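You operate a simulated robot arm through the tools that you are given. There is no shell and no other tool. Be economical: measure what you need, move in short steps, check, and stop when the job is done.

You are at the controls of a simulated two-armed robot. One attempt, no reset.

## Task
Pick up the carton from the top of the filling bench with one hand, pass it to the other hand and put it on the bench before the valve stand. Set down upright: carton.

It is judged by the outcome, as a careful person would: the job done as asked, and still so three seconds after it is handed in. It fails if anything else is knocked over, pushed out of place, dropped, spilled or broken.

## Robot
Two 7-joint arms with two-finger parallel grippers on one trunk, on a base that drives. Base frame: it is fixed to the floor where the robot stands at the start and does not move with it; the origin is under the middle of the robot, x ahead of it, y to its left, z up. Readings come in m, degrees, newtons and seconds.
The left shoulder is at the start at [0.03, 0.119, 0.935], the right one opposite. With the tool pointing down near the work surface each hand reaches from about 0.28 to 0.68 m from the robot's upright axis, wherever it stands, measured 20 degrees to its own side. Places, roughly: bench before the valve stand (38x12 cm) [0.64, -4.84, 0.86]. Payload 3.43 kg a hand.
The TCP of each hand is the grasp point between the finger pads, 0.03 m short of the fingertips. In the tool frame z runs along the fingers and y along their closing line. Largest opening 0.094 m; finger width 0.028, thickness 0.01; the body of the gripper, 0.05 by 0.096 m, starts 0.055 m behind the TCP.
Orientation is that of the tool frame in the base frame, as a unit quaternion [w, x, y, z]. With the fingers straight down and closing along the base's y, the tool's x points along the base's -x, its y along +y and its z along -z.

## Interface
- The arms move only by the tool servo_tool. It takes "left_increments", "right_increments" or both (then of equal length, played together; a hand with none holds still); each is a list that holds one entry, the list of rows, each a list of 7 numbers: the shift along the base's x, y, z in units of 20 mm (1.0 is 20 mm), then the turn, a rotation vector about the base's x, y, z in units of 4 degrees (1.0 is 4 degrees), then the finger opening in m, from 0 to 0.094. In form: [[[tx, ty, tz, ax, ay, az, gripper], ...]]. A call has 1 to 10 rows; each row shifts and turns the commanded pose from where the row before left it. A call with a number of a shift or a turn outside -1 to 1 is refused whole. Rows are played at 5 a second. More than 0.05 m and 8.6 degrees between two rows, or a gripper value outside its range, and nothing of the call is played. Where a pose cannot be reached the arm comes as near as it can. A force on the tool above 40 N (or 10 N above the force at the start of the call, whichever is more), or a blocked arm, ends the call early, and 0.2 s more pass. Each finger travels about 0.072 m/s and halts on what it meets, pressing with about 36 N; the grip force reading is that of the motor and also rises with nothing between the fingers. The clock runs only during rows and for 0.2 s after the last one: add rows that do not move to give the fingers time. The reply holds the time, the measured pose of the TCP, the force on the tool along the base axes, the opening and the grip force, in the units named above and with some noise, with the torque about the TCP (base axes, N m) and any sound that the robot's microphone picked up.
- Cameras (640 x 400 px; columns grow to the right, rows downward): "scene" is now at [0.0445, -0.0208, 1.6395]; the picture's right is [-0.28, -0.96, 0.00], its down [-0.74, 0.21, -0.63] and it looks along [0.61, -0.18, -0.77] (base axes); focal length 256 px, centre (320, 200). "left" rides on the left gripper at [0.076, -0.014, -0.103] in its tool frame; the picture's right is [0.18, 0.98, 0.00], its down [-0.75, 0.14, -0.64] and it looks along [-0.63, 0.12, 0.77] (tool axes); focal length 243 px, centre (320, 200). "right" rides on the right gripper at [0.076, 0.014, -0.102] in its tool frame; the picture's right is [-0.18, 0.98, 0.00], its down [-0.75, -0.14, -0.64] and it looks along [-0.63, -0.12, 0.77] (tool axes); focal length 243 px, centre (320, 200). There is no depth. A picture from a camera that has moved, and an enlarged one, comes with that camera's place and axes in the base frame and with its lens.
- get_image(camera): a new picture of that camera. No time passes.
- raise_lower(by): slides the trunk up (or, below 0, down) by that many m; the arms and the scene camera ride with it, the base frame stays. It gives what a move gives, with no picture.
- base_move(legs): drives the robot by 1 to 6 legs, each [ahead, turn to the left] in m and degrees, along the robot's own axes; the way and the turn of a leg run together, so that a leg with both is an arc; at most 1.5 m and 180 degrees a leg. The arms and the cameras ride along, it lands a little off, and it stops where it bumps. It gives what a move gives.
- aim_head(pan, tilt): turns the head with the scene camera to pan (to the left, within 143 degrees either way) and tilt (down, from -29 to 69), counted from straight ahead of the robot. It gives what a move gives.
- inspect(camera, box): a new picture of the part [left, top, right, bottom] of that camera's present view, enlarged. No time passes.
- job_done(): hands the job in; it is judged then, once.

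Work in short steps. Places have to be worked out from the pictures, the camera data and where the tool is seen: move nearer, look again, correct. Check each grasp and each placing, and mend what went wrong. You have 120 turns and 100 pictures in all, those below and enlarged ones among them. Open the grippers and draw the arms clear of the work before you hand the job in, unless the task says otherwise; then end with one line.

The tools are called after ">>>" as name(argument=value, ...) on one line, values as JSON. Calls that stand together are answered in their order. servo_tool: Moves the arms, as the interface text tells. Its arguments: {"type":"object","properties":{"left_increments":{"type":"array","items":{"type":"array","items":{"type":"array","items":{"type":"number"}}}},"right_increments":{"type":"array","items":{"type":"array","items":{"type":"array","items":{"type":"number"}}}}},"required":[]} The other tools are called the same way: raise_lower (by) slides the trunk up or down; base_move (legs) drives the base; aim_head (pan, tilt) turns the head that bears the scene camera; get_image (camera) takes a picture; inspect (camera, box) takes an enlarged picture of a part of a camera's view; job_done () hands the job in.

At the start:

```text
t: 0.0
left_ee_pos: [0.4681, 0.059, 1.0785]
left_orientation: [0.0, 0.0, 1.0, -0.001]
left_wrist_force: [-0.8, 0.6, -0.2]
left_torque: [-0.03, 0.02, 0.0]
left_gripper_width: 0.094
left_grasp_force: 0.0
right_ee_pos: [0.3482, -0.2518, 1.1556]
right_orientation: [0.0, 0.0, 1.0, 0.0]
right_wrist_force: [0.5, -0.5, 0.6]
right_torque: [-0.03, -0.02, 0.02]
right_gripper_width: 0.0942
right_grasp_force: 0.0
trunk travel left (down, up): [-0.2, 0.21]
robot x, y, heading: [-0.0029, 0.0017, -0.1]
head pan, tilt: [-16.0, 50.7]
```

scene: 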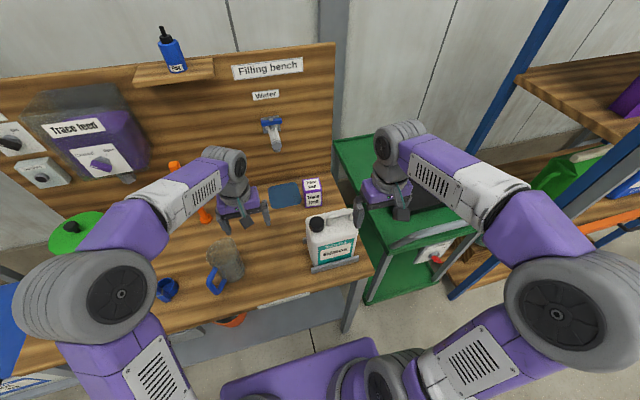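
right: 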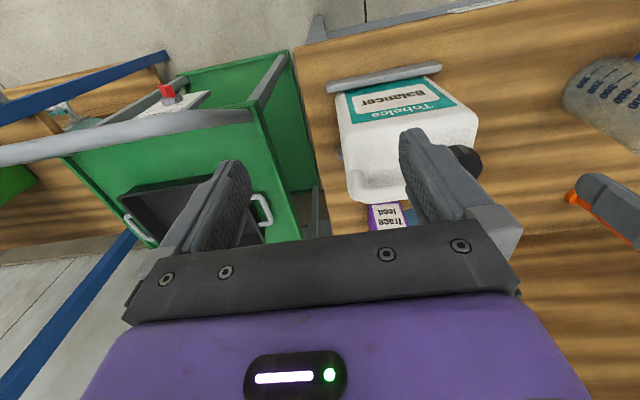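
left: 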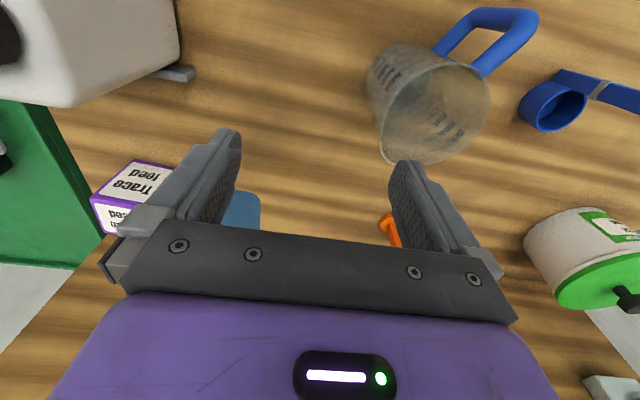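

I'll look closer at the carton, which stands at the bench's back right, behind the jug of balancer.

>>> inspect(camera="scene", box=[220, 140, 380, 240])

>>> inspect(camera="left", box=[60, 120, 300, 270])

```text
4.00 times, centred on (300, 190) of scene
camera zoom: at [0.0445, -0.0208, 1.6395], right [-0.28, -0.96, 0.0], down [-0.74, 0.21, -0.63], along [0.61, -0.18, -0.77], focal length 1022 px, centre (400, 240)
```

zoom: 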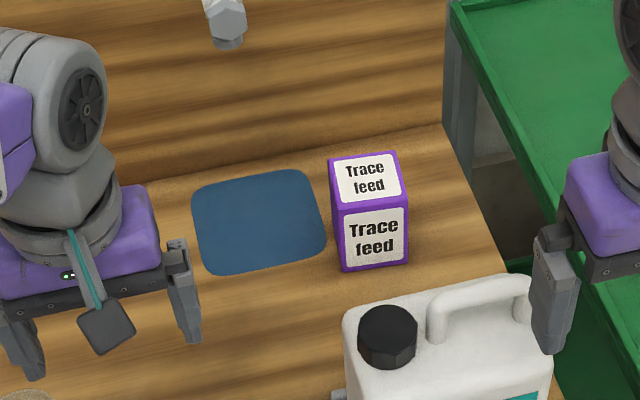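

```text
2.67 times, centred on (180, 195) of left
camera zoom: at [0.3921, 0.0451, 1.1813], right [-0.18, 0.98, 0.0], down [0.75, 0.14, 0.64], along [0.63, 0.12, -0.77], focal length 647 px, centre (693, 213)
```

zoom: 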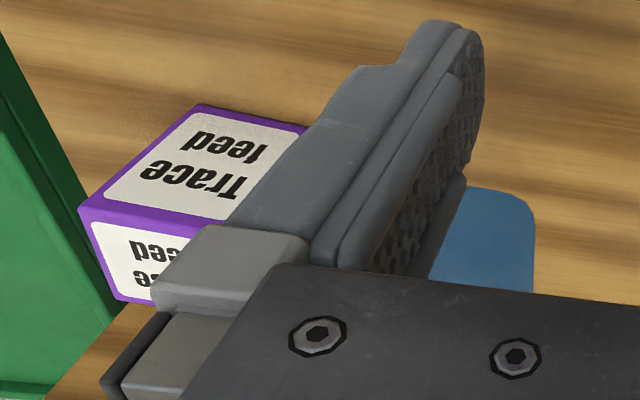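

The carton works out at about (0.665, -0.171), bench top z≈0.865, about 0.063 x 0.06 x 0.088 high, yawed about -11°. Before planning the handover I look toward the destination to the right.

>>> aim_head(pan=-80, tilt=12)

>>> get_image(camera="scene")

```text
t: 1.3
left_ee_pos: [0.4675, 0.0594, 1.0787]
left_orientation: [0.0, 0.0, 1.0, 0.0]
left_wrist_force: [-0.4, 0.9, -0.8]
left_torque: [0.0, -0.01, -0.03]
left_gripper_width: 0.094
left_grasp_force: 0.1
right_ee_pos: [0.3465, -0.252, 1.1565]
right_orientation: [0.0, 0.0, 1.0, 0.0]
right_wrist_force: [0.4, -0.6, -0.1]
right_torque: [-0.01, 0.01, 0.01]
right_gripper_width: 0.094
right_grasp_force: 0.0
trunk travel left (down, up): [-0.2, 0.21]
robot x, y, heading: [-0.0007, 0.0001, 0.1]
head pan, tilt: [-80.0, 12.0]
```

```text
94 pictures are left
camera scene: at [-0.0126, -0.0915, 1.6989], right [-0.98, -0.17, 0.0], down [-0.04, 0.21, -0.98], along [0.17, -0.96, -0.21], focal length 256 px, centre (320, 200)
```

scene: 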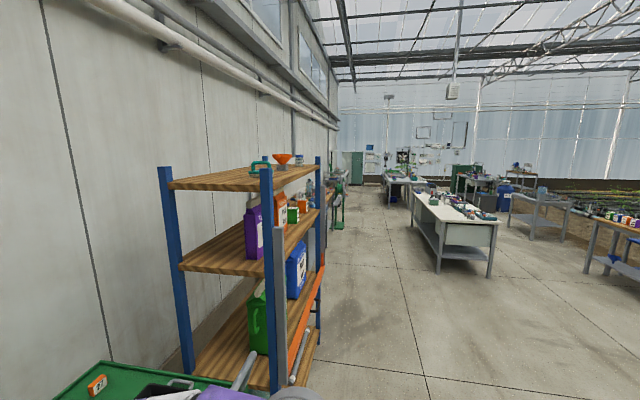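

The way right is clear of the shelf once I back off. For the pick I'll edge nearer, so I first raise the left hand well above the beaker and turn the right hand by -11° to line it up with the carton.

>>> servo_tool(left_increments=[[[-0.5, 0.5, 1, 0, 0, 0, 0.094], [-0.5, 0.5, 1, 0, 0, 0, 0.094], [-0.5, 0.5, 1, 0, 0, 0, 0.094], [0, 0.5, 1, 0, 0, 0, 0.094], [0, 0.5, 1, 0, 0, 0, 0.094]]], right_increments=[[[0, 0, 0.5, 0, 0, -0.9, 0.094], [0, 0, 0.5, 0, 0, -0.9, 0.094], [0, 0, 0.5, 0, 0, -0.9, 0.094], [0, 0, 0, 0, 0, 0, 0.094], [0, 0, 0, 0, 0, 0, 0.094]]])

>>> aim_head(pan=-14, tilt=50)

>>> base_move(legs=[[0.05, 0]])

>>> get_image(camera="scene")

>>> get_image(camera="right")

```text
t: 2.5
left_ee_pos: [0.4373, 0.1097, 1.1793]
left_orientation: [0.0, 0.0, 1.0, 0.0]
left_wrist_force: [-0.6, 0.6, -0.6]
left_torque: [-0.02, 0.0, 0.03]
left_gripper_width: 0.094
left_grasp_force: 0.2
right_ee_pos: [0.3469, -0.2513, 1.1862]
right_orientation: [0.0, 0.094, 0.996, 0.0]
right_wrist_force: [-0.3, 0.5, 0.1]
right_torque: [0.01, 0.0, 0.02]
right_gripper_width: 0.0937
right_grasp_force: 0.1
trunk travel left (down, up): [-0.2, 0.21]
robot x, y, heading: [-0.0019, 0.0006, -0.1]
head pan, tilt: [-80.0, 12.0]
```

```text
t: 3.9
left_ee_pos: [0.4369, 0.1084, 1.1774]
left_orientation: [-0.001, -0.001, 1.0, 0.0]
left_wrist_force: [-0.3, 0.3, -0.2]
left_torque: [0.02, -0.03, -0.01]
left_gripper_width: 0.094
left_grasp_force: 0.1
right_ee_pos: [0.3473, -0.2519, 1.1855]
right_orientation: [0.0, 0.094, 0.996, 0.0]
right_wrist_force: [0.3, -0.1, 0.3]
right_torque: [-0.01, 0.03, 0.01]
right_gripper_width: 0.0941
right_grasp_force: 0.1
trunk travel left (down, up): [-0.2, 0.21]
robot x, y, heading: [-0.0009, 0.0023, -0.1]
head pan, tilt: [-14.0, 50.0]
```

```text
t: 4.8
left_ee_pos: [0.4895, 0.1089, 1.1765]
left_orientation: [-0.002, 0.0, 1.0, 0.0]
left_wrist_force: [0.9, -0.6, -0.4]
left_torque: [0.0, 0.03, -0.02]
left_gripper_width: 0.0939
left_grasp_force: 0.0
right_ee_pos: [0.3971, -0.2517, 1.1858]
right_orientation: [-0.001, 0.095, 0.996, 0.001]
right_wrist_force: [0.2, 0.3, -1.1]
right_torque: [-0.04, 0.05, -0.03]
right_gripper_width: 0.0941
right_grasp_force: 0.0
trunk travel left (down, up): [-0.2, 0.21]
robot x, y, heading: [0.0488, 0.0003, 0.1]
head pan, tilt: [-14.0, 50.0]
```

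```text
93 pictures are left
camera scene: at [0.0975, -0.0184, 1.6403], right [-0.24, -0.97, 0.0], down [-0.74, 0.19, -0.64], along [0.62, -0.16, -0.77], focal length 256 px, centre (320, 200)
```

scene: 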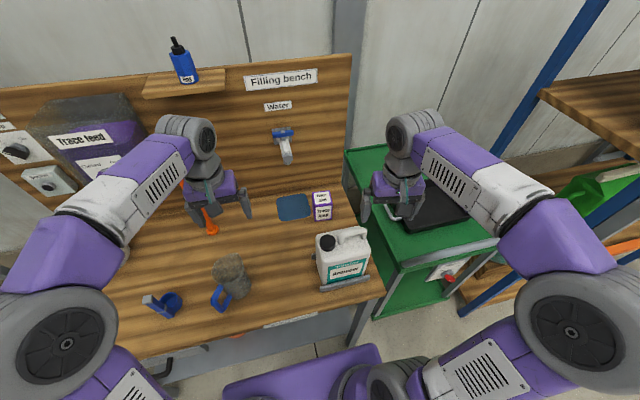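

```text
92 pictures are left
camera right: at [0.3264, -0.2247, 1.2879], right [0.37, 0.93, 0.0], down [0.71, -0.28, 0.64], along [0.6, -0.23, -0.77], focal length 243 px, centre (320, 200)
```

right: 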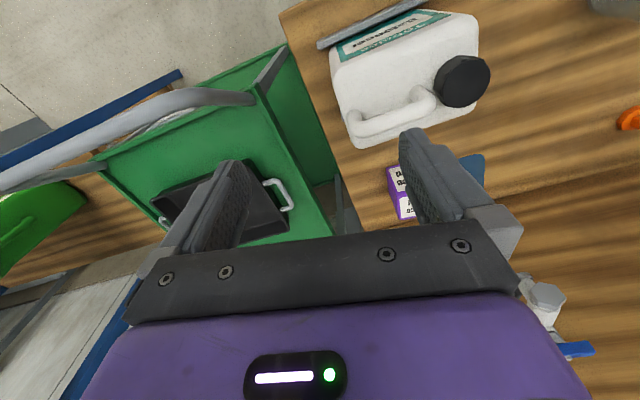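

Drive went as meant. Now I move the right hand at height over to above the carton and check with its camera.

>>> servo_tool(right_increments=[[[1, 0.32, 0, 0, 0, 0, 0.094], [1, 0.32, 0, 0, 0, 0, 0.094], [1, 0.32, 0, 0, 0, 0, 0.094], [1, 0.32, 0, 0, 0, 0, 0.094], [1, 0.32, 0, 0, 0, 0, 0.094], [1, 0.32, 0, 0, 0, 0, 0.094], [1, 0.32, 0, 0, 0, 0, 0.094], [1, 0.32, -0.5, 0, 0, 0, 0.094], [1, 0.32, -0.5, 0, 0, 0, 0.094], [1, 0.32, -0.5, 0, 0, 0, 0.094]]])

>>> servo_tool(right_increments=[[[1, 0.32, -0.5, 0, 0, 0, 0.094], [1, 0.32, -0.5, 0, 0, 0, 0.094], [0.8, 0.3, -0.5, 0, 0, 0, 0.094], [0, 0, -1, 0, 0, 0, 0.094], [0, 0, -1, 0, 0, 0, 0.094], [0, 0, 0, 0, 0, 0, 0.094]]])

>>> get_image(camera="right")

>>> inspect(camera="scene", box=[240, 130, 400, 230])

```text
t: 7.0
left_ee_pos: [0.4874, 0.1095, 1.1783]
left_orientation: [0.0, 0.0, 1.0, 0.0]
left_wrist_force: [-0.1, -0.1, 0.0]
left_torque: [-0.02, 0.01, -0.02]
left_gripper_width: 0.0942
left_grasp_force: 0.0
right_ee_pos: [0.5972, -0.1866, 1.1542]
right_orientation: [0.0, 0.094, 0.996, 0.0]
right_wrist_force: [0.4, -0.3, 0.0]
right_torque: [0.01, -0.03, -0.01]
right_gripper_width: 0.0941
right_grasp_force: 0.0
trunk travel left (down, up): [-0.2, 0.21]
robot x, y, heading: [0.0525, 0.0004, -0.2]
head pan, tilt: [-14.0, 50.0]
```

```text
t: 8.4
left_ee_pos: [0.4878, 0.1089, 1.1782]
left_orientation: [0.0, 0.0, 1.0, 0.0]
left_wrist_force: [0.4, 0.1, 0.3]
left_torque: [0.03, -0.02, -0.02]
left_gripper_width: 0.0937
left_grasp_force: 0.1
right_ee_pos: [0.6537, -0.1689, 1.0857]
right_orientation: [0.0, 0.094, 0.996, 0.0]
right_wrist_force: [-0.4, 0.3, -0.6]
right_torque: [0.01, 0.0, -0.01]
right_gripper_width: 0.0944
right_grasp_force: 0.0
trunk travel left (down, up): [-0.2, 0.21]
robot x, y, heading: [0.0484, -0.0016, 0.1]
head pan, tilt: [-14.0, 50.0]
```

```text
91 pictures are left
camera right: at [0.5803, -0.1421, 1.188], right [0.37, 0.93, 0.0], down [0.71, -0.28, 0.64], along [0.6, -0.23, -0.77], focal length 243 px, centre (320, 200)
```

right: 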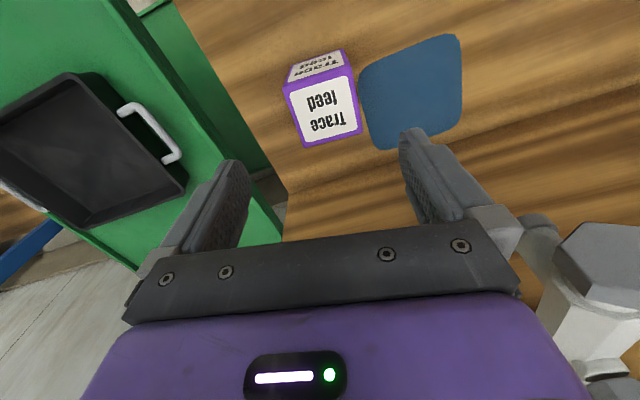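

```text
4.00 times, centred on (320, 180) of scene
camera zoom: at [0.0948, -0.0185, 1.6404], right [-0.24, -0.97, 0.0], down [-0.74, 0.19, -0.64], along [0.62, -0.16, -0.77], focal length 1022 px, centre (320, 280)
```

zoom: 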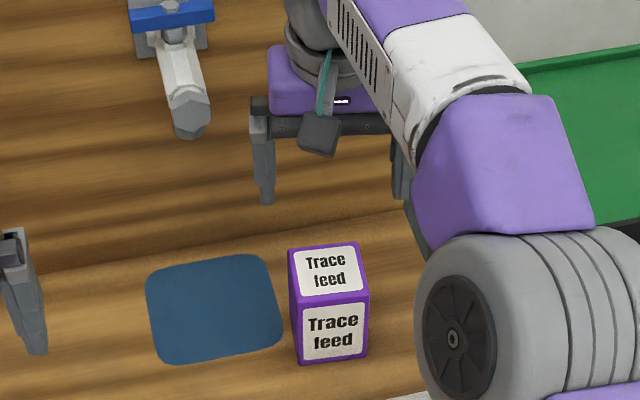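

The right camera puts the carton centre at (0.663, -0.168), yaw about -8°. I correct slightly and lower to just above its top.

>>> servo_tool(right_increments=[[[-0.15, 0.15, -0.8, 0, 0, 0.35, 0.094], [0, 0, -1, 0, 0, 0.35, 0.094], [0, 0, -1, 0, 0, 0, 0.094], [0, 0, -1, 0, 0, 0, 0.094], [0, 0, -1, 0, 0, 0, 0.094], [0, 0, 0, 0, 0, 0, 0.094]]])

>>> get_image(camera="right")

>>> inspect(camera="scene", box=[240, 130, 400, 230])

```text
t: 9.8
left_ee_pos: [0.4872, 0.1082, 1.1777]
left_orientation: [0.0, 0.0, 1.0, 0.0]
left_wrist_force: [0.4, 0.2, 0.0]
left_torque: [0.01, 0.01, 0.02]
left_gripper_width: 0.0938
left_grasp_force: 0.0
right_ee_pos: [0.6495, -0.1665, 0.9896]
right_orientation: [0.0, 0.07, 0.998, 0.0]
right_wrist_force: [0.1, -0.4, -0.2]
right_torque: [-0.04, 0.0, -0.04]
right_gripper_width: 0.094
right_grasp_force: 0.1
trunk travel left (down, up): [-0.2, 0.21]
robot x, y, heading: [0.0527, 0.0003, -0.2]
head pan, tilt: [-14.0, 50.0]
```

```text
89 pictures are left
camera right: at [0.576, -0.1428, 1.0923], right [0.32, 0.95, 0.0], down [0.73, -0.25, 0.64], along [0.61, -0.21, -0.77], focal length 243 px, centre (320, 200)
```

right: 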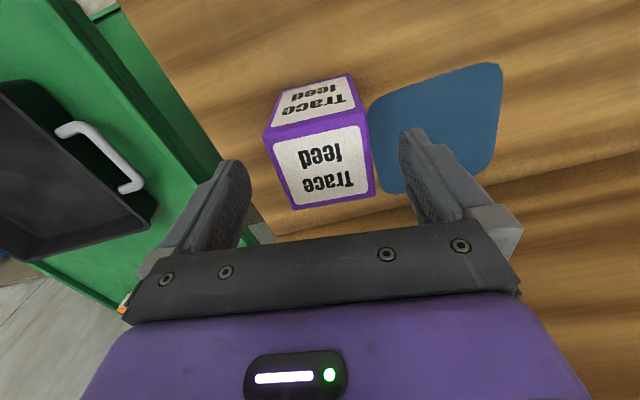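

```text
4.00 times, centred on (320, 180) of scene
camera zoom: at [0.0952, -0.0183, 1.6404], right [-0.24, -0.97, 0.0], down [-0.74, 0.19, -0.64], along [0.62, -0.16, -0.77], focal length 1022 px, centre (320, 280)
```

zoom: 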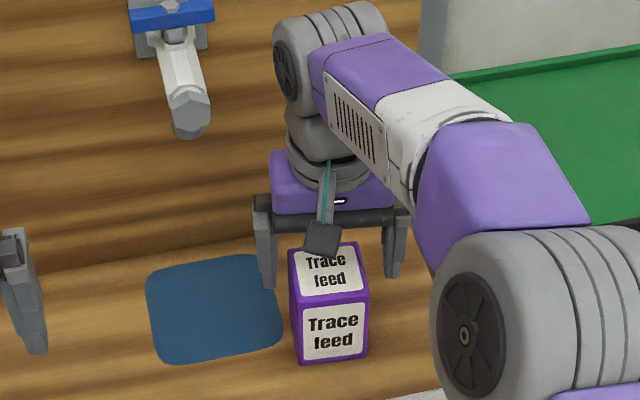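

Hand straddles the carton properly (centre re-measured at 0.662, -0.1695). I lower 5 cm to z≈0.94 and close.

>>> servo_tool(right_increments=[[[0, -0.1, -1, 0, 0, 0.2, 0.094], [0, 0, -1, 0, 0, 0, 0.094], [0.05, 0, -0.5, 0, 0, 0, 0.094], [0, 0, 0, 0, 0, 0, 0.075], [0, 0, 0, 0, 0, 0, 0.06], [0, 0, 0, 0, 0, 0, 0.045], [0, 0, 0, 0, 0, 0, 0.045], [0, 0, 0, 0, 0, 0, 0.045]]])

>>> get_image(camera="right")

```text
t: 11.6
left_ee_pos: [0.4874, 0.1086, 1.1781]
left_orientation: [0.0, 0.0, 1.0, 0.002]
left_wrist_force: [-0.3, 0.1, 0.0]
left_torque: [0.01, -0.01, 0.06]
left_gripper_width: 0.094
left_grasp_force: 0.1
right_ee_pos: [0.6501, -0.1684, 0.9406]
right_orientation: [0.0, 0.063, 0.998, 0.0]
right_wrist_force: [0.7, 0.1, -0.1]
right_torque: [0.05, -0.12, 0.02]
right_gripper_width: 0.0695
right_grasp_force: 36.3
trunk travel left (down, up): [-0.2, 0.21]
robot x, y, heading: [0.0485, 0.0, -0.0]
head pan, tilt: [-14.0, 50.0]
```

```text
87 pictures are left
camera right: at [0.5769, -0.1456, 1.0424], right [0.31, 0.95, 0.0], down [0.73, -0.23, 0.64], along [0.61, -0.2, -0.77], focal length 243 px, centre (320, 200)
```

right: 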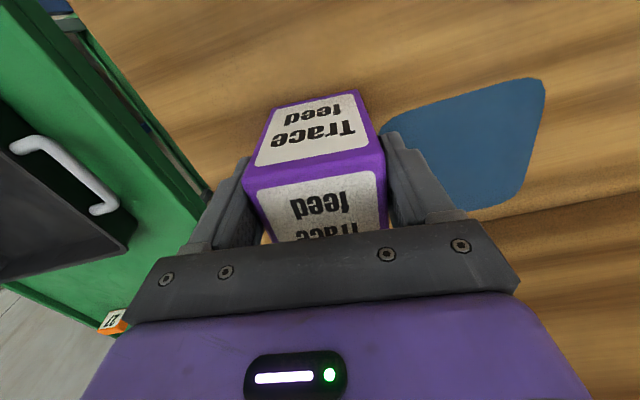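

The grip has closed on the carton at 0.0695 m with 36 N. I lift it 6 cm and check that it follows.

>>> servo_tool(right_increments=[[[0, 0, 0.5, 0, 0, 0, 0.045], [0, 0, 0.5, 0, 0, 0, 0.045], [0, 0, 1, 0, 0, 0, 0.045], [0, 0, 1, 0, 0, 0, 0.045], [0, 0, 0, 0, 0, 0, 0.045]]])

>>> get_image(camera="right")

>>> inspect(camera="scene", box=[240, 130, 400, 230])

```text
t: 12.8
left_ee_pos: [0.4883, 0.1076, 1.1775]
left_orientation: [0.0, 0.0, 1.0, 0.0]
left_wrist_force: [1.3, 0.1, 0.2]
left_torque: [0.02, -0.01, 0.0]
left_gripper_width: 0.0941
left_grasp_force: 0.0
right_ee_pos: [0.6502, -0.1682, 0.9997]
right_orientation: [-0.001, 0.063, 0.998, 0.0]
right_wrist_force: [-0.1, 0.6, -3.6]
right_torque: [0.0, 0.05, -0.02]
right_gripper_width: 0.0695
right_grasp_force: 35.7
trunk travel left (down, up): [-0.2, 0.21]
robot x, y, heading: [0.05, 0.001, -0.0]
head pan, tilt: [-14.0, 50.0]
```

```text
86 pictures are left
camera right: at [0.5776, -0.1456, 1.1029], right [0.31, 0.95, 0.0], down [0.73, -0.23, 0.64], along [0.61, -0.2, -0.77], focal length 243 px, centre (320, 200)
```

right: 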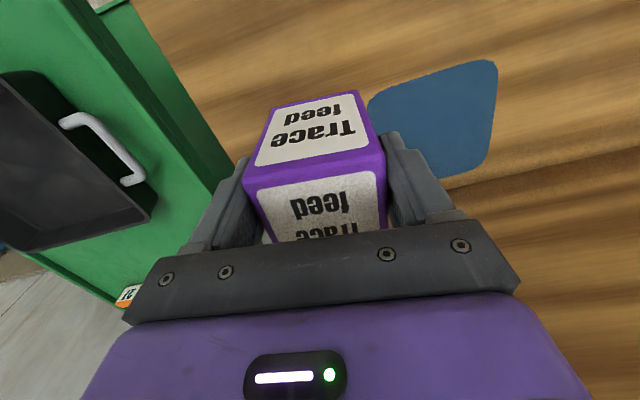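

```text
4.00 times, centred on (320, 180) of scene
camera zoom: at [0.0959, -0.0185, 1.6403], right [-0.24, -0.97, 0.0], down [-0.74, 0.19, -0.64], along [0.62, -0.16, -0.77], focal length 1022 px, centre (320, 280)
```

zoom: 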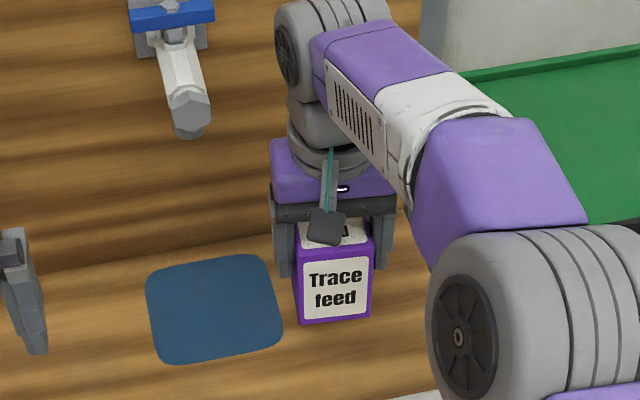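

The carton hangs firm (3.6 N weight); the close view says it is about 70x70x90 mm and gripped over its top 3 cm, about 18 mm off-centre toward me, which suits the handover. I raise it above the jug.

>>> servo_tool(right_increments=[[[0, 0, 1, 0, 0, 0, 0.045], [0, 0, 1, 0, 0, 0, 0.045], [0, 0, 1, 0, 0, 0, 0.045], [0, 0, 1, 0, 0, 0, 0.045], [0, 0, 1, 0, 0, 0, 0.045], [0, 0, 1, 0, 0, 0, 0.045], [0, 0, 1, 0, 0, 0, 0.045], [0, 0, 1, 0, 0, 0, 0.045], [-0.5, 0, 1, 0, 0, 0, 0.045], [-0.5, 0, 1, 0, 0, 0, 0.045]]])

>>> get_image(camera="scene")

```text
t: 15.0
left_ee_pos: [0.4856, 0.1081, 1.1777]
left_orientation: [0.0, 0.0, 1.0, 0.0]
left_wrist_force: [0.8, -0.8, 0.0]
left_torque: [-0.01, -0.01, 0.01]
left_gripper_width: 0.0938
left_grasp_force: 0.0
right_ee_pos: [0.617, -0.1665, 1.1963]
right_orientation: [0.0, 0.062, 0.998, 0.0]
right_wrist_force: [-0.1, -0.3, -3.1]
right_torque: [-0.02, 0.02, 0.01]
right_gripper_width: 0.0693
right_grasp_force: 35.8
right hand out of reach, approached as far as the arm can: row 7, 8
trunk travel left (down, up): [-0.2, 0.21]
robot x, y, heading: [0.0487, -0.0005, 0.0]
head pan, tilt: [-14.0, 50.0]
```

```text
84 pictures are left
camera scene: at [0.0954, -0.0183, 1.6403], right [-0.24, -0.97, 0.0], down [-0.74, 0.19, -0.64], along [0.62, -0.16, -0.77], focal length 256 px, centre (320, 200)
```

scene: 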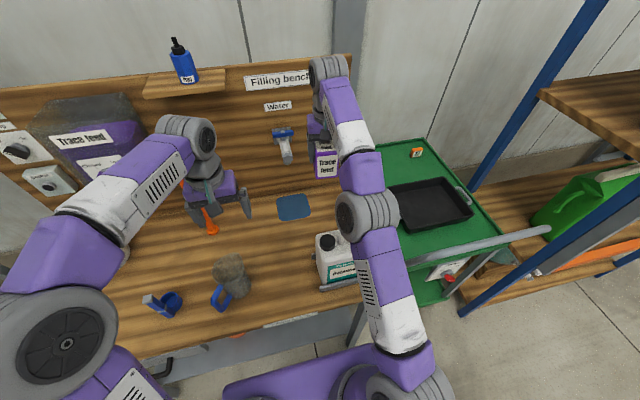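

Carton is clear of everything, arm nearly stretched. I draw it back toward me at this height, passing above the jug (jug top about 1.06).

>>> servo_tool(right_increments=[[[-1, 0, 0, 0, 0, 0, 0.045], [-1, 0, 0, 0, 0, 0, 0.045], [-1, 0, 0, 0, 0, 0, 0.045], [-1, 0, 0, 0, 0, 0, 0.045], [-1, 0, 0, 0, 0, 0, 0.045], [-1, 0, 0, 0, 0, 0, 0.045], [-1, 0, 0, 0, 0, 0, 0.045], [-1, 0, 0, 0, 0, 0, 0.045], [-1, 0, 0, 0, 0, 0, 0.045]]])

>>> base_move(legs=[[-0.6, 0]])

>>> get_image(camera="scene")

```text
t: 17.0
left_ee_pos: [0.4863, 0.1086, 1.1785]
left_orientation: [0.0, 0.0, 1.0, -0.001]
left_wrist_force: [-0.3, -0.2, 0.3]
left_torque: [-0.01, -0.01, -0.01]
left_gripper_width: 0.094
left_grasp_force: 0.1
right_ee_pos: [0.4361, -0.1668, 1.1945]
right_orientation: [0.0, 0.063, 0.998, 0.0]
right_wrist_force: [-0.1, 1.1, -3.6]
right_torque: [0.04, 0.03, -0.02]
right_gripper_width: 0.0695
right_grasp_force: 35.7
trunk travel left (down, up): [-0.2, 0.21]
robot x, y, heading: [0.0494, -0.0007, 0.0]
head pan, tilt: [-14.0, 50.0]
```

```text
t: 20.4
left_ee_pos: [-0.1107, 0.1091, 1.1781]
left_orientation: [0.0, 0.001, 1.0, 0.0]
left_wrist_force: [-0.7, -0.4, -0.2]
left_torque: [0.0, -0.02, -0.01]
left_gripper_width: 0.0941
left_grasp_force: 0.0
right_ee_pos: [-0.1615, -0.1675, 1.1945]
right_orientation: [0.0, 0.065, 0.998, 0.0]
right_wrist_force: [0.4, 0.2, -4.3]
right_torque: [0.04, 0.03, 0.03]
right_gripper_width: 0.069
right_grasp_force: 36.0
trunk travel left (down, up): [-0.2, 0.21]
robot x, y, heading: [-0.5445, 0.0017, -0.1]
head pan, tilt: [-14.0, 50.0]
```

```text
83 pictures are left
camera scene: at [-0.5026, -0.0175, 1.6403], right [-0.24, -0.97, 0.0], down [-0.74, 0.19, -0.64], along [0.62, -0.16, -0.77], focal length 256 px, centre (320, 200)
```

scene: 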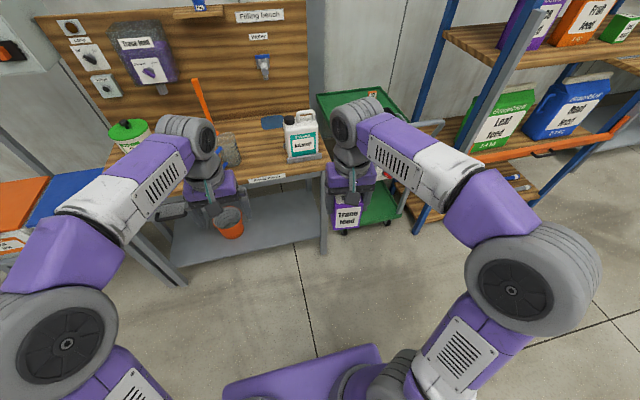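

I'm clear of the bench with the carton in the right hand. Now I turn the two hands toward each other in free space: right yaw +, left yaw -, while moving the left out a little.

>>> servo_tool(left_increments=[[[0, 0.5, 0, 0, 0, -1, 0.094], [0, 0.5, 0, 0, 0, -1, 0.094], [0, 0.5, 0, 0, 0, -1, 0.094], [0, 0.5, 0, 0, 0, -1, 0.094], [0, 0.5, 0, 0, 0, -1, 0.094], [0, 0.5, 0, 0, 0, -1, 0.094], [0, 0.5, 0, 0, 0, -1, 0.094], [0, 0.5, 0, 0, 0, -1, 0.094], [0, 0.5, 0, 0, 0, -1, 0.094], [0, 0.5, 0, 0, 0, -1, 0.094]]], right_increments=[[[0, 0, 0, 0, 0, 1, 0.045], [0, 0, 0, 0, 0, 1, 0.045], [0, 0, 0, 0, 0, 1, 0.045], [0, 0, 0, 0, 0, 1, 0.045], [0, 0, 0, 0, 0, 1, 0.045], [0, 0, 0, 0, 0, 1, 0.045], [0, 0, 0, 0, 0, 1, 0.045], [0, 0, 0, 0, 0, 1, 0.045], [0, 0, 0, 0, 0, 1, 0.045], [0, 0, 0, 0, 0, 1, 0.045]]])

>>> servo_tool(left_increments=[[[0, 0, 0, 0, 0, -1, 0.094], [0, 0, 0, 0, 0, -1, 0.094], [0, 0, 0, 0, 0, -1, 0.094], [0, 0, 0, 0, 0, -1, 0.094], [0, 0, 0, 0, 0, -1, 0.094], [0, 0, 0, 0, 0, -1, 0.094], [0, 0, 0, 0, 0, -1, 0.094], [0, 0, 0, 0, 0, -1, 0.094], [0, 0, 0, 0, 0, -1, 0.094], [0, 0, 0, 0, 0, -1, 0.094]]], right_increments=[[[0, 0, 0, 0, 0, 1, 0.045], [0, 0, 0, 0, 0, 1, 0.045], [0, 0, 0, 0, 0, 1, 0.045], [0, 0, 0, 0, 0, 1, 0.045], [0, 0, 0, 0, 0, 1, 0.045], [0, 0, 0, 0, 0, 1, 0.045], [0, 0, 0, 0, 0, 1, 0.045], [0, 0, 0, 0, 0, 1, 0.045], [0, 0, 0, 0, 0, 1, 0.045], [0, 0, 0, 0, 0, 1, 0.045]]])

>>> get_image(camera="scene")

```text
t: 22.6
left_ee_pos: [-0.1104, 0.2091, 1.1779]
left_orientation: [0.0, 0.344, 0.939, 0.001]
left_wrist_force: [0.7, -0.4, -0.2]
left_torque: [0.03, 0.0, -0.02]
left_gripper_width: 0.0941
left_grasp_force: 0.1
right_ee_pos: [-0.1613, -0.1665, 1.1943]
right_orientation: [0.001, -0.281, 0.96, 0.0]
right_wrist_force: [-0.1, -0.2, -3.0]
right_torque: [-0.02, 0.04, 0.02]
right_gripper_width: 0.0691
right_grasp_force: 35.8
trunk travel left (down, up): [-0.2, 0.21]
robot x, y, heading: [-0.5466, 0.0001, -0.4]
head pan, tilt: [-14.0, 50.0]
```

```text
t: 24.8
left_ee_pos: [-0.1105, 0.2086, 1.1776]
left_orientation: [-0.001, 0.645, 0.765, 0.0]
left_wrist_force: [-0.5, 0.5, 0.4]
left_torque: [0.0, 0.02, 0.0]
left_gripper_width: 0.0938
left_grasp_force: 0.0
right_ee_pos: [-0.1611, -0.167, 1.1948]
right_orientation: [0.001, -0.594, 0.804, 0.0]
right_wrist_force: [-0.5, -0.6, -2.9]
right_torque: [-0.09, -0.01, -0.03]
right_gripper_width: 0.0692
right_grasp_force: 36.7
trunk travel left (down, up): [-0.2, 0.21]
robot x, y, heading: [-0.547, 0.002, -0.0]
head pan, tilt: [-14.0, 50.0]
```

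```text
82 pictures are left
camera scene: at [-0.5021, -0.0175, 1.6403], right [-0.24, -0.97, 0.0], down [-0.74, 0.19, -0.64], along [0.62, -0.16, -0.77], focal length 256 px, centre (320, 200)
```

scene: 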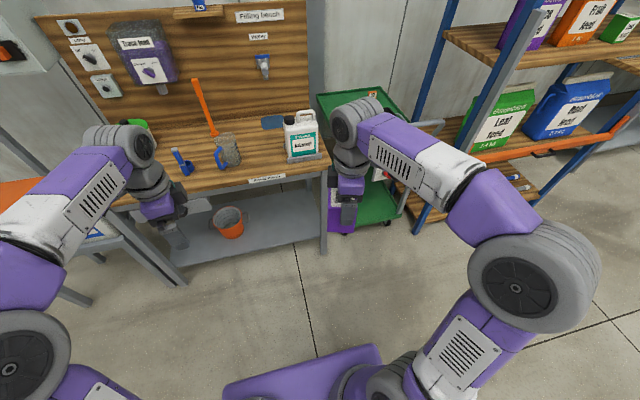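

Rotations are going well. I finish both: right to +90° yaw while moving toward the middle, left to -90° yaw then tilting its fingers up 50° toward the carton.

>>> servo_tool(left_increments=[[[0, 0, 0, 0, 0, -0.8, 0.094], [0, 0, 0, 0, 0, -0.8, 0.094], [0, 0, 0, 0, 0, -0.83, 0.094], [0, 0, 0, -1, 0, 0, 0.094], [0, 0, 0, -1, 0, 0, 0.094], [0, 0, 0, -1, 0, 0, 0.094], [0, 0, 0, -1, 0, 0, 0.094], [0, 0, 0, -1, 0, 0, 0.094], [0, 0, 0, -1, 0, 0, 0.094], [0, 0, 0, -1, 0, 0, 0.094]]], right_increments=[[[0, 0, 0, 0, 0, 1, 0.045], [0, 0, 0, 0, 0, 1, 0.045], [0, 0, 0, 0, 0, 1, 0.045], [0, 0, 0, 0, 0, 1, 0.045], [0, 0, 0, 0, 0, 0.28, 0.045], [0, 0.8, 0, 0, 0, 0, 0.045], [0, 0.8, 0, 0, 0, 0, 0.045], [0, 0.8, 0, 0, 0, 0, 0.045], [0, 0.8, 0, 0, 0, 0, 0.045], [0, 0.8, 0, 0, 0, 0, 0.045]]])

>>> servo_tool(left_increments=[[[0, 0, 0, -1, 0, 0, 0.094], [0, 0, 0, -1, 0, 0, 0.094], [0, 0, 0, -1, 0, 0, 0.094], [0, 0, 0, -1, 0, 0, 0.094], [0, 0, 0, -1, 0, 0, 0.094], [0, 0, 0, -0.5, 0, 0, 0.094], [0, 0, 0, 0, 0, 0, 0.094]]])

>>> get_image(camera="scene")

>>> get_image(camera="left")

```text
t: 27.0
left_ee_pos: [-0.1094, 0.2085, 1.1777]
left_orientation: [0.173, 0.685, 0.687, -0.172]
left_wrist_force: [-0.2, 0.1, -0.5]
left_torque: [-0.02, -0.02, 0.01]
left_gripper_width: 0.0942
left_grasp_force: 0.0
right_ee_pos: [-0.1629, -0.0873, 1.1948]
right_orientation: [-0.001, -0.705, 0.709, 0.0]
right_wrist_force: [0.6, -0.3, -3.7]
right_torque: [-0.03, -0.01, 0.03]
right_gripper_width: 0.0692
right_grasp_force: 35.9
trunk travel left (down, up): [-0.2, 0.21]
robot x, y, heading: [-0.5464, 0.0008, -0.2]
head pan, tilt: [-14.0, 50.0]
```

```text
t: 28.6
left_ee_pos: [-0.1101, 0.2089, 1.1776]
left_orientation: [0.298, 0.641, 0.641, -0.299]
left_wrist_force: [-0.3, 0.1, 1.0]
left_torque: [-0.01, -0.02, -0.01]
left_gripper_width: 0.0941
left_grasp_force: 0.0
right_ee_pos: [-0.1616, -0.0861, 1.1947]
right_orientation: [0.0, -0.705, 0.709, 0.0]
right_wrist_force: [0.1, -0.1, -3.0]
right_torque: [-0.05, 0.01, 0.0]
right_gripper_width: 0.0692
right_grasp_force: 35.8
trunk travel left (down, up): [-0.2, 0.21]
robot x, y, heading: [-0.5509, 0.0026, -0.1]
head pan, tilt: [-14.0, 50.0]
```

```text
81 pictures are left
camera scene: at [-0.5021, -0.0175, 1.6403], right [-0.24, -0.97, 0.0], down [-0.74, 0.19, -0.64], along [0.62, -0.16, -0.77], focal length 256 px, centre (320, 200)
```

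scene: 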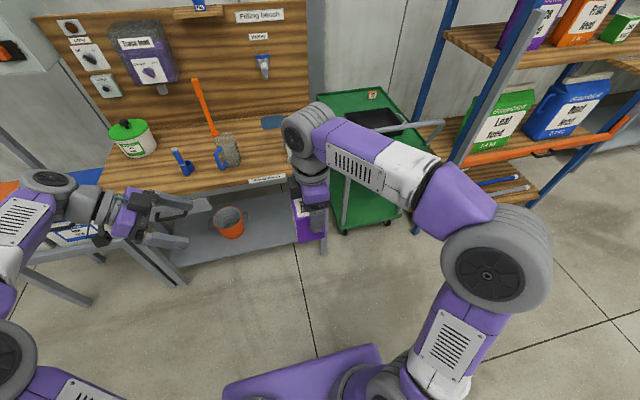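

```text
80 pictures are left
camera left: at [-0.124, 0.3361, 1.1859], right [0.98, 0.12, -0.14], down [0.14, 0.01, 0.99], along [0.12, -0.99, -0.01], focal length 243 px, centre (320, 200)
```

left: 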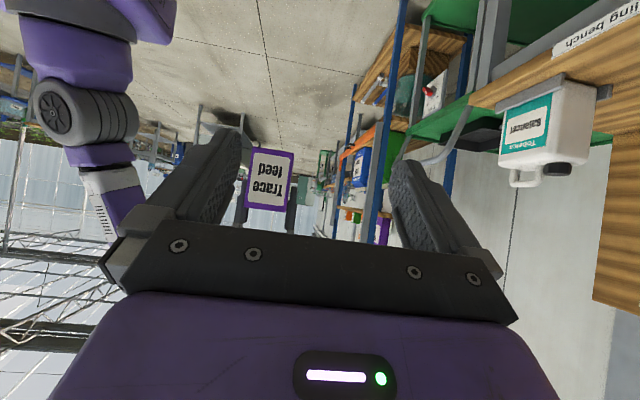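

The left camera confirms the carton where expected: near face at y≈-0.033, bottom z≈1.11, x≈-0.161. I bring the left hand to a pre-grasp 12 cm back along its approach line.

>>> servo_tool(left_increments=[[[-0.29, -0.93, 0.27, 0, 0, 0, 0.094], [-0.29, -0.93, 0.27, 0, 0, 0, 0.094], [-0.29, -0.93, 0.27, 0, 0, 0, 0.094], [-0.29, -0.93, 0.27, 0, 0, 0, 0.094], [-0.29, -0.93, 0.27, 0, 0, 0, 0.094], [-0.29, -0.93, 0.27, 0, 0, 0, 0.094], [-0.29, -0.93, 0.27, 0, 0, 0, 0.094], [-0.29, -0.93, 0.27, 0, 0, 0, 0.094], [-0.29, -0.93, 0.27, 0, 0, 0, 0.094], [0, 0, 0, 0, 0, 0, 0.094]]])

>>> get_image(camera="left")

>>> get_image(camera="scene")

```text
t: 30.8
left_ee_pos: [-0.1624, 0.0411, 1.2269]
left_orientation: [0.298, 0.641, 0.641, -0.299]
left_wrist_force: [0.3, -0.1, 0.4]
left_torque: [0.0, 0.01, 0.0]
left_gripper_width: 0.0936
left_grasp_force: 0.1
right_ee_pos: [-0.1605, -0.0862, 1.1945]
right_orientation: [0.001, -0.706, 0.709, 0.0]
right_wrist_force: [0.1, 1.0, -3.5]
right_torque: [-0.07, 0.0, 0.0]
right_gripper_width: 0.0693
right_grasp_force: 36.4
trunk travel left (down, up): [-0.2, 0.21]
robot x, y, heading: [-0.5487, 0.0045, -0.3]
head pan, tilt: [-14.0, 50.0]
```

```text
79 pictures are left
camera left: at [-0.1764, 0.1688, 1.235], right [0.98, 0.12, -0.14], down [0.14, 0.01, 0.99], along [0.12, -0.99, -0.01], focal length 243 px, centre (320, 200)
```

left: 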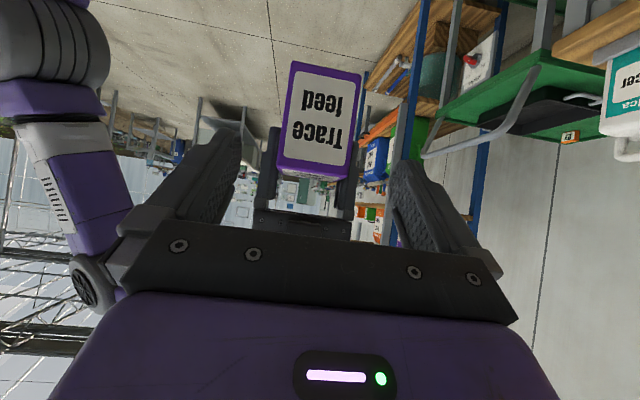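

```text
78 pictures are left
camera scene: at [-0.502, -0.0171, 1.6403], right [-0.24, -0.97, 0.0], down [-0.74, 0.19, -0.64], along [0.62, -0.16, -0.77], focal length 256 px, centre (320, 200)
```

scene: 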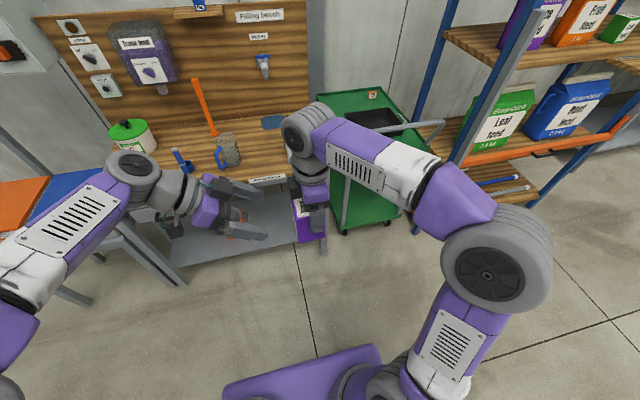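

Pre-grasp is reached. I zoom into the left view to measure the carton face exactly before going in.

>>> inspect(camera="left", box=[240, 40, 400, 240])

```text
2.00 times, centred on (320, 140) of left
camera zoom: at [-0.1764, 0.1688, 1.235], right [0.98, 0.12, -0.14], down [0.14, 0.01, 0.99], along [0.12, -0.99, -0.01], focal length 485 px, centre (320, 320)
```

zoom: 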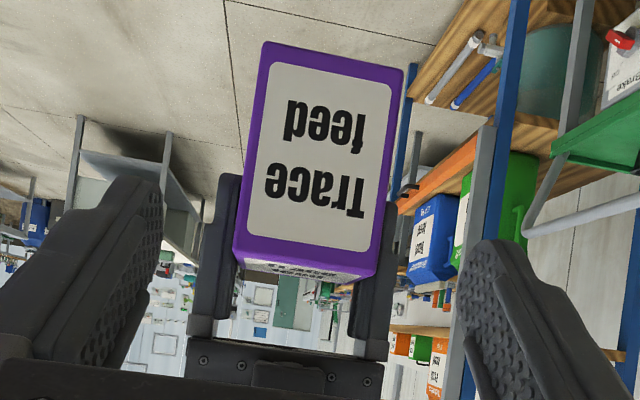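

Scaled with the known tool position the carton is about 62x62x91 mm: centre y≈-0.074, bottom z≈1.117, held with right tips about 47 mm above its bottom. I slide the left hand in along its line to (−0.161, −0.052, 1.153), and look before closing.

>>> servo_tool(left_increments=[[[0.01, -0.775, -0.617, 0, 0, 0, 0.094], [0.01, -0.775, -0.617, 0, 0, 0, 0.094], [0.01, -0.775, -0.617, 0, 0, 0, 0.094], [0.01, -0.775, -0.617, 0, 0, 0, 0.094], [0.01, -0.775, -0.617, 0, 0, 0, 0.094], [0.01, -0.775, -0.617, 0, 0, 0, 0.094], [0, 0, 0, 0, 0, 0, 0.094]]])

>>> get_image(camera="left")

>>> inspect(camera="scene", box=[210, 140, 370, 260])

>>> get_image(camera="right")

```text
t: 32.4
left_ee_pos: [-0.1601, -0.0518, 1.153]
left_orientation: [0.299, 0.64, 0.642, -0.299]
left_wrist_force: [0.5, -0.9, 0.0]
left_torque: [-0.03, 0.01, 0.0]
left_gripper_width: 0.0939
left_grasp_force: 0.1
right_ee_pos: [-0.1609, -0.0871, 1.1942]
right_orientation: [-0.001, -0.705, 0.709, 0.001]
right_wrist_force: [0.1, 0.5, -2.4]
right_torque: [-0.04, -0.02, 0.01]
right_gripper_width: 0.0695
right_grasp_force: 36.4
trunk travel left (down, up): [-0.2, 0.21]
robot x, y, heading: [-0.5468, -0.0016, -0.2]
head pan, tilt: [-14.0, 50.0]
```

```text
76 pictures are left
camera left: at [-0.1748, 0.0756, 1.1603], right [0.98, 0.12, -0.14], down [0.14, 0.01, 0.99], along [0.12, -0.99, -0.01], focal length 243 px, centre (320, 200)
```

left: 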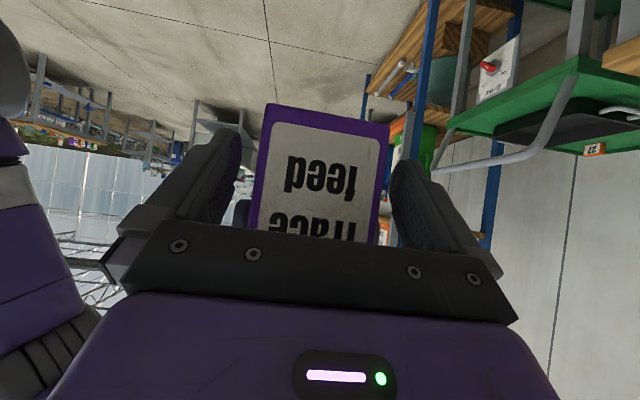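

```text
3.33 times, centred on (290, 200) of scene
camera zoom: at [-0.5023, -0.0172, 1.6403], right [-0.24, -0.97, 0.0], down [-0.74, 0.19, -0.64], along [0.62, -0.16, -0.77], focal length 852 px, centre (420, 200)
```

zoom: 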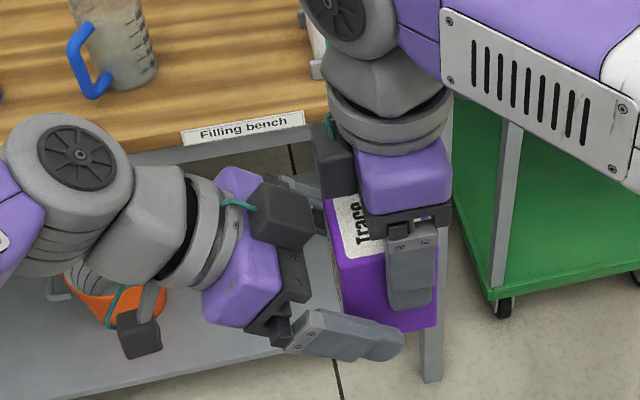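

```text
74 pictures are left
camera right: at [-0.1765, -0.1642, 1.2971], right [-0.98, 0.19, 0.0], down [0.14, 0.75, 0.64], along [0.12, 0.63, -0.77], focal length 243 px, centre (320, 200)
```

right: 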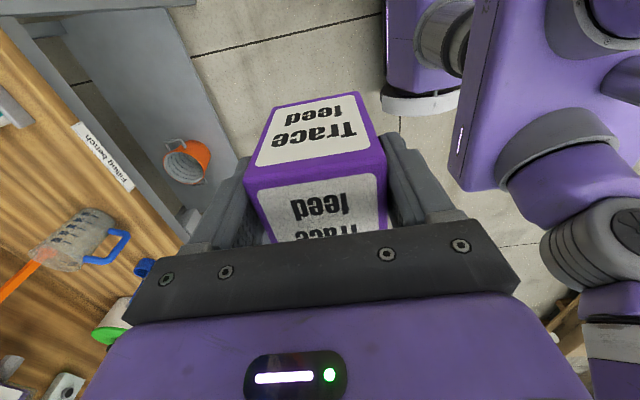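

The left fingers straddle the carton's lower part, centred, no contact force. I close the left hand while the right keeps holding.

>>> servo_tool(left_increments=[[[0, 0, 0, 0, 0, 0, 0.08], [0, 0, 0, 0, 0, 0, 0.066], [0, 0, 0, 0, 0, 0, 0.052], [0, 0, 0, 0, 0, 0, 0.045], [0, 0, 0, 0, 0, 0, 0.045], [0, 0, 0, 0, 0, 0, 0.045]]])

>>> inspect(camera="scene", box=[210, 140, 370, 260])

```text
t: 33.8
left_ee_pos: [-0.1618, -0.0529, 1.1531]
left_orientation: [0.298, 0.641, 0.641, -0.3]
left_wrist_force: [-7.5, 0.5, -0.3]
left_torque: [-0.02, -0.15, -0.12]
left_gripper_width: 0.0691
left_grasp_force: 36.3
right_ee_pos: [-0.1606, -0.0869, 1.195]
right_orientation: [0.0, -0.705, 0.709, 0.001]
right_wrist_force: [6.2, -0.4, -3.1]
right_torque: [0.06, -0.12, -0.11]
right_gripper_width: 0.0694
right_grasp_force: 35.4
trunk travel left (down, up): [-0.2, 0.21]
robot x, y, heading: [-0.5498, -0.0005, -0.3]
head pan, tilt: [-14.0, 50.0]
```

```text
3.33 times, centred on (290, 200) of scene
camera zoom: at [-0.5021, -0.0174, 1.6403], right [-0.24, -0.97, 0.0], down [-0.74, 0.19, -0.64], along [0.62, -0.16, -0.77], focal length 852 px, centre (420, 200)
```

zoom: 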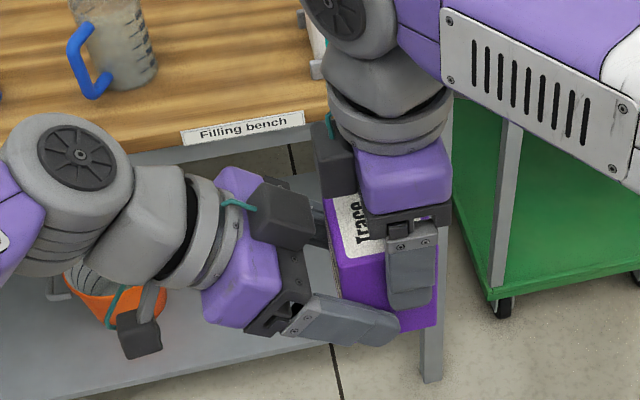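

Both hands now grip (36 N each). I open the right hand and then draw it straight up.

>>> servo_tool(right_increments=[[[0, 0, 0, 0, 0, 0, 0.078], [0, 0, 0, 0, 0, 0, 0.09], [0, 0, 0, 0, 0, 0, 0.094], [0, 0, 0, 0, 0, 0, 0.094]]], left_increments=[[[0, 0, 0, 0, 0, 0, 0.045], [0, 0, 0, 0, 0, 0, 0.045], [0, 0, 0, 0, 0, 0, 0.045], [0, 0, 0, 0, 0, 0, 0.045]]])

>>> get_image(camera="right")

```text
t: 34.8
left_ee_pos: [-0.1607, -0.0515, 1.1526]
left_orientation: [0.298, 0.641, 0.641, -0.299]
left_wrist_force: [0.3, 0.2, 1.0]
left_torque: [0.07, -0.01, -0.03]
left_gripper_width: 0.0692
left_grasp_force: 35.9
right_ee_pos: [-0.1623, -0.0876, 1.194]
right_orientation: [-0.001, -0.705, 0.709, 0.001]
right_wrist_force: [0.6, 0.0, 0.2]
right_torque: [0.0, 0.03, 0.02]
right_gripper_width: 0.0941
right_grasp_force: 0.1
trunk travel left (down, up): [-0.2, 0.21]
robot x, y, heading: [-0.5448, 0.0003, -0.6]
head pan, tilt: [-14.0, 50.0]
```

```text
72 pictures are left
camera right: at [-0.1763, -0.1644, 1.297], right [-0.98, 0.19, 0.0], down [0.14, 0.75, 0.64], along [0.12, 0.63, -0.77], focal length 243 px, centre (320, 200)
```

right: 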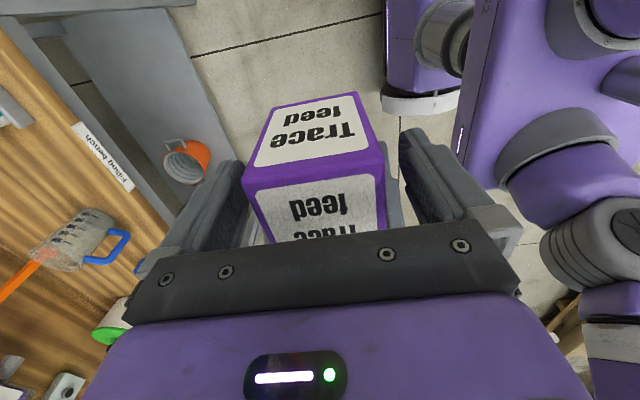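

The right fingers are clear on both sides. I raise the right hand and move it off to its side.

>>> servo_tool(right_increments=[[[0, 0, 0.5, 0, 0, 0, 0.094], [0, 0, 0.5, 0, 0, 0, 0.094], [0, 0, 1, 0, 0, 0, 0.094], [0, 0, 1, 0, 0, 0, 0.094], [0, -0.3, 1, 0, 0, 0, 0.094], [0, -1, 0.5, 0, 0, 0, 0.094], [0, -1, 0, 0, 0, 0, 0.094], [0, -1, 0, 0, 0, 0, 0.094], [0, -1, 0, 0, 0, 0, 0.094], [0, -1, 0, 0, 0, 0, 0.094]]])

>>> get_image(camera="scene")

>>> get_image(camera="left")

```text
t: 37.0
left_ee_pos: [-0.1617, -0.0521, 1.152]
left_orientation: [0.299, 0.641, 0.641, -0.299]
left_wrist_force: [-0.9, 0.4, 0.8]
left_torque: [0.08, 0.0, 0.03]
left_gripper_width: 0.0691
left_grasp_force: 35.5
right_ee_pos: [-0.1604, -0.1943, 1.2844]
right_orientation: [0.001, -0.706, 0.708, 0.0]
right_wrist_force: [0.6, -0.1, -0.3]
right_torque: [0.02, 0.02, 0.02]
right_gripper_width: 0.0939
right_grasp_force: 0.1
trunk travel left (down, up): [-0.2, 0.21]
robot x, y, heading: [-0.5478, -0.0003, -0.3]
head pan, tilt: [-14.0, 50.0]
```

```text
71 pictures are left
camera scene: at [-0.5022, -0.0179, 1.6403], right [-0.25, -0.97, 0.0], down [-0.74, 0.19, -0.64], along [0.62, -0.16, -0.77], focal length 256 px, centre (320, 200)
```

scene: 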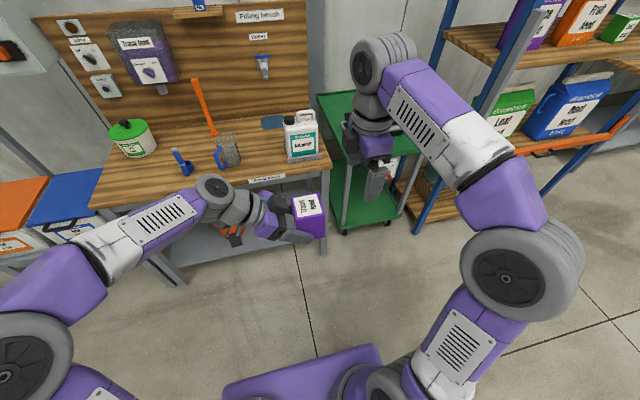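

```text
70 pictures are left
camera left: at [-0.1747, 0.0752, 1.1604], right [0.98, 0.12, -0.14], down [0.14, 0.01, 0.99], along [0.12, -0.99, -0.01], focal length 243 px, centre (320, 200)
```

left: 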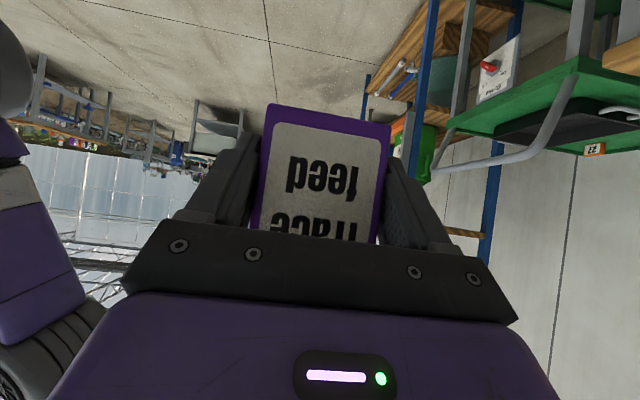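

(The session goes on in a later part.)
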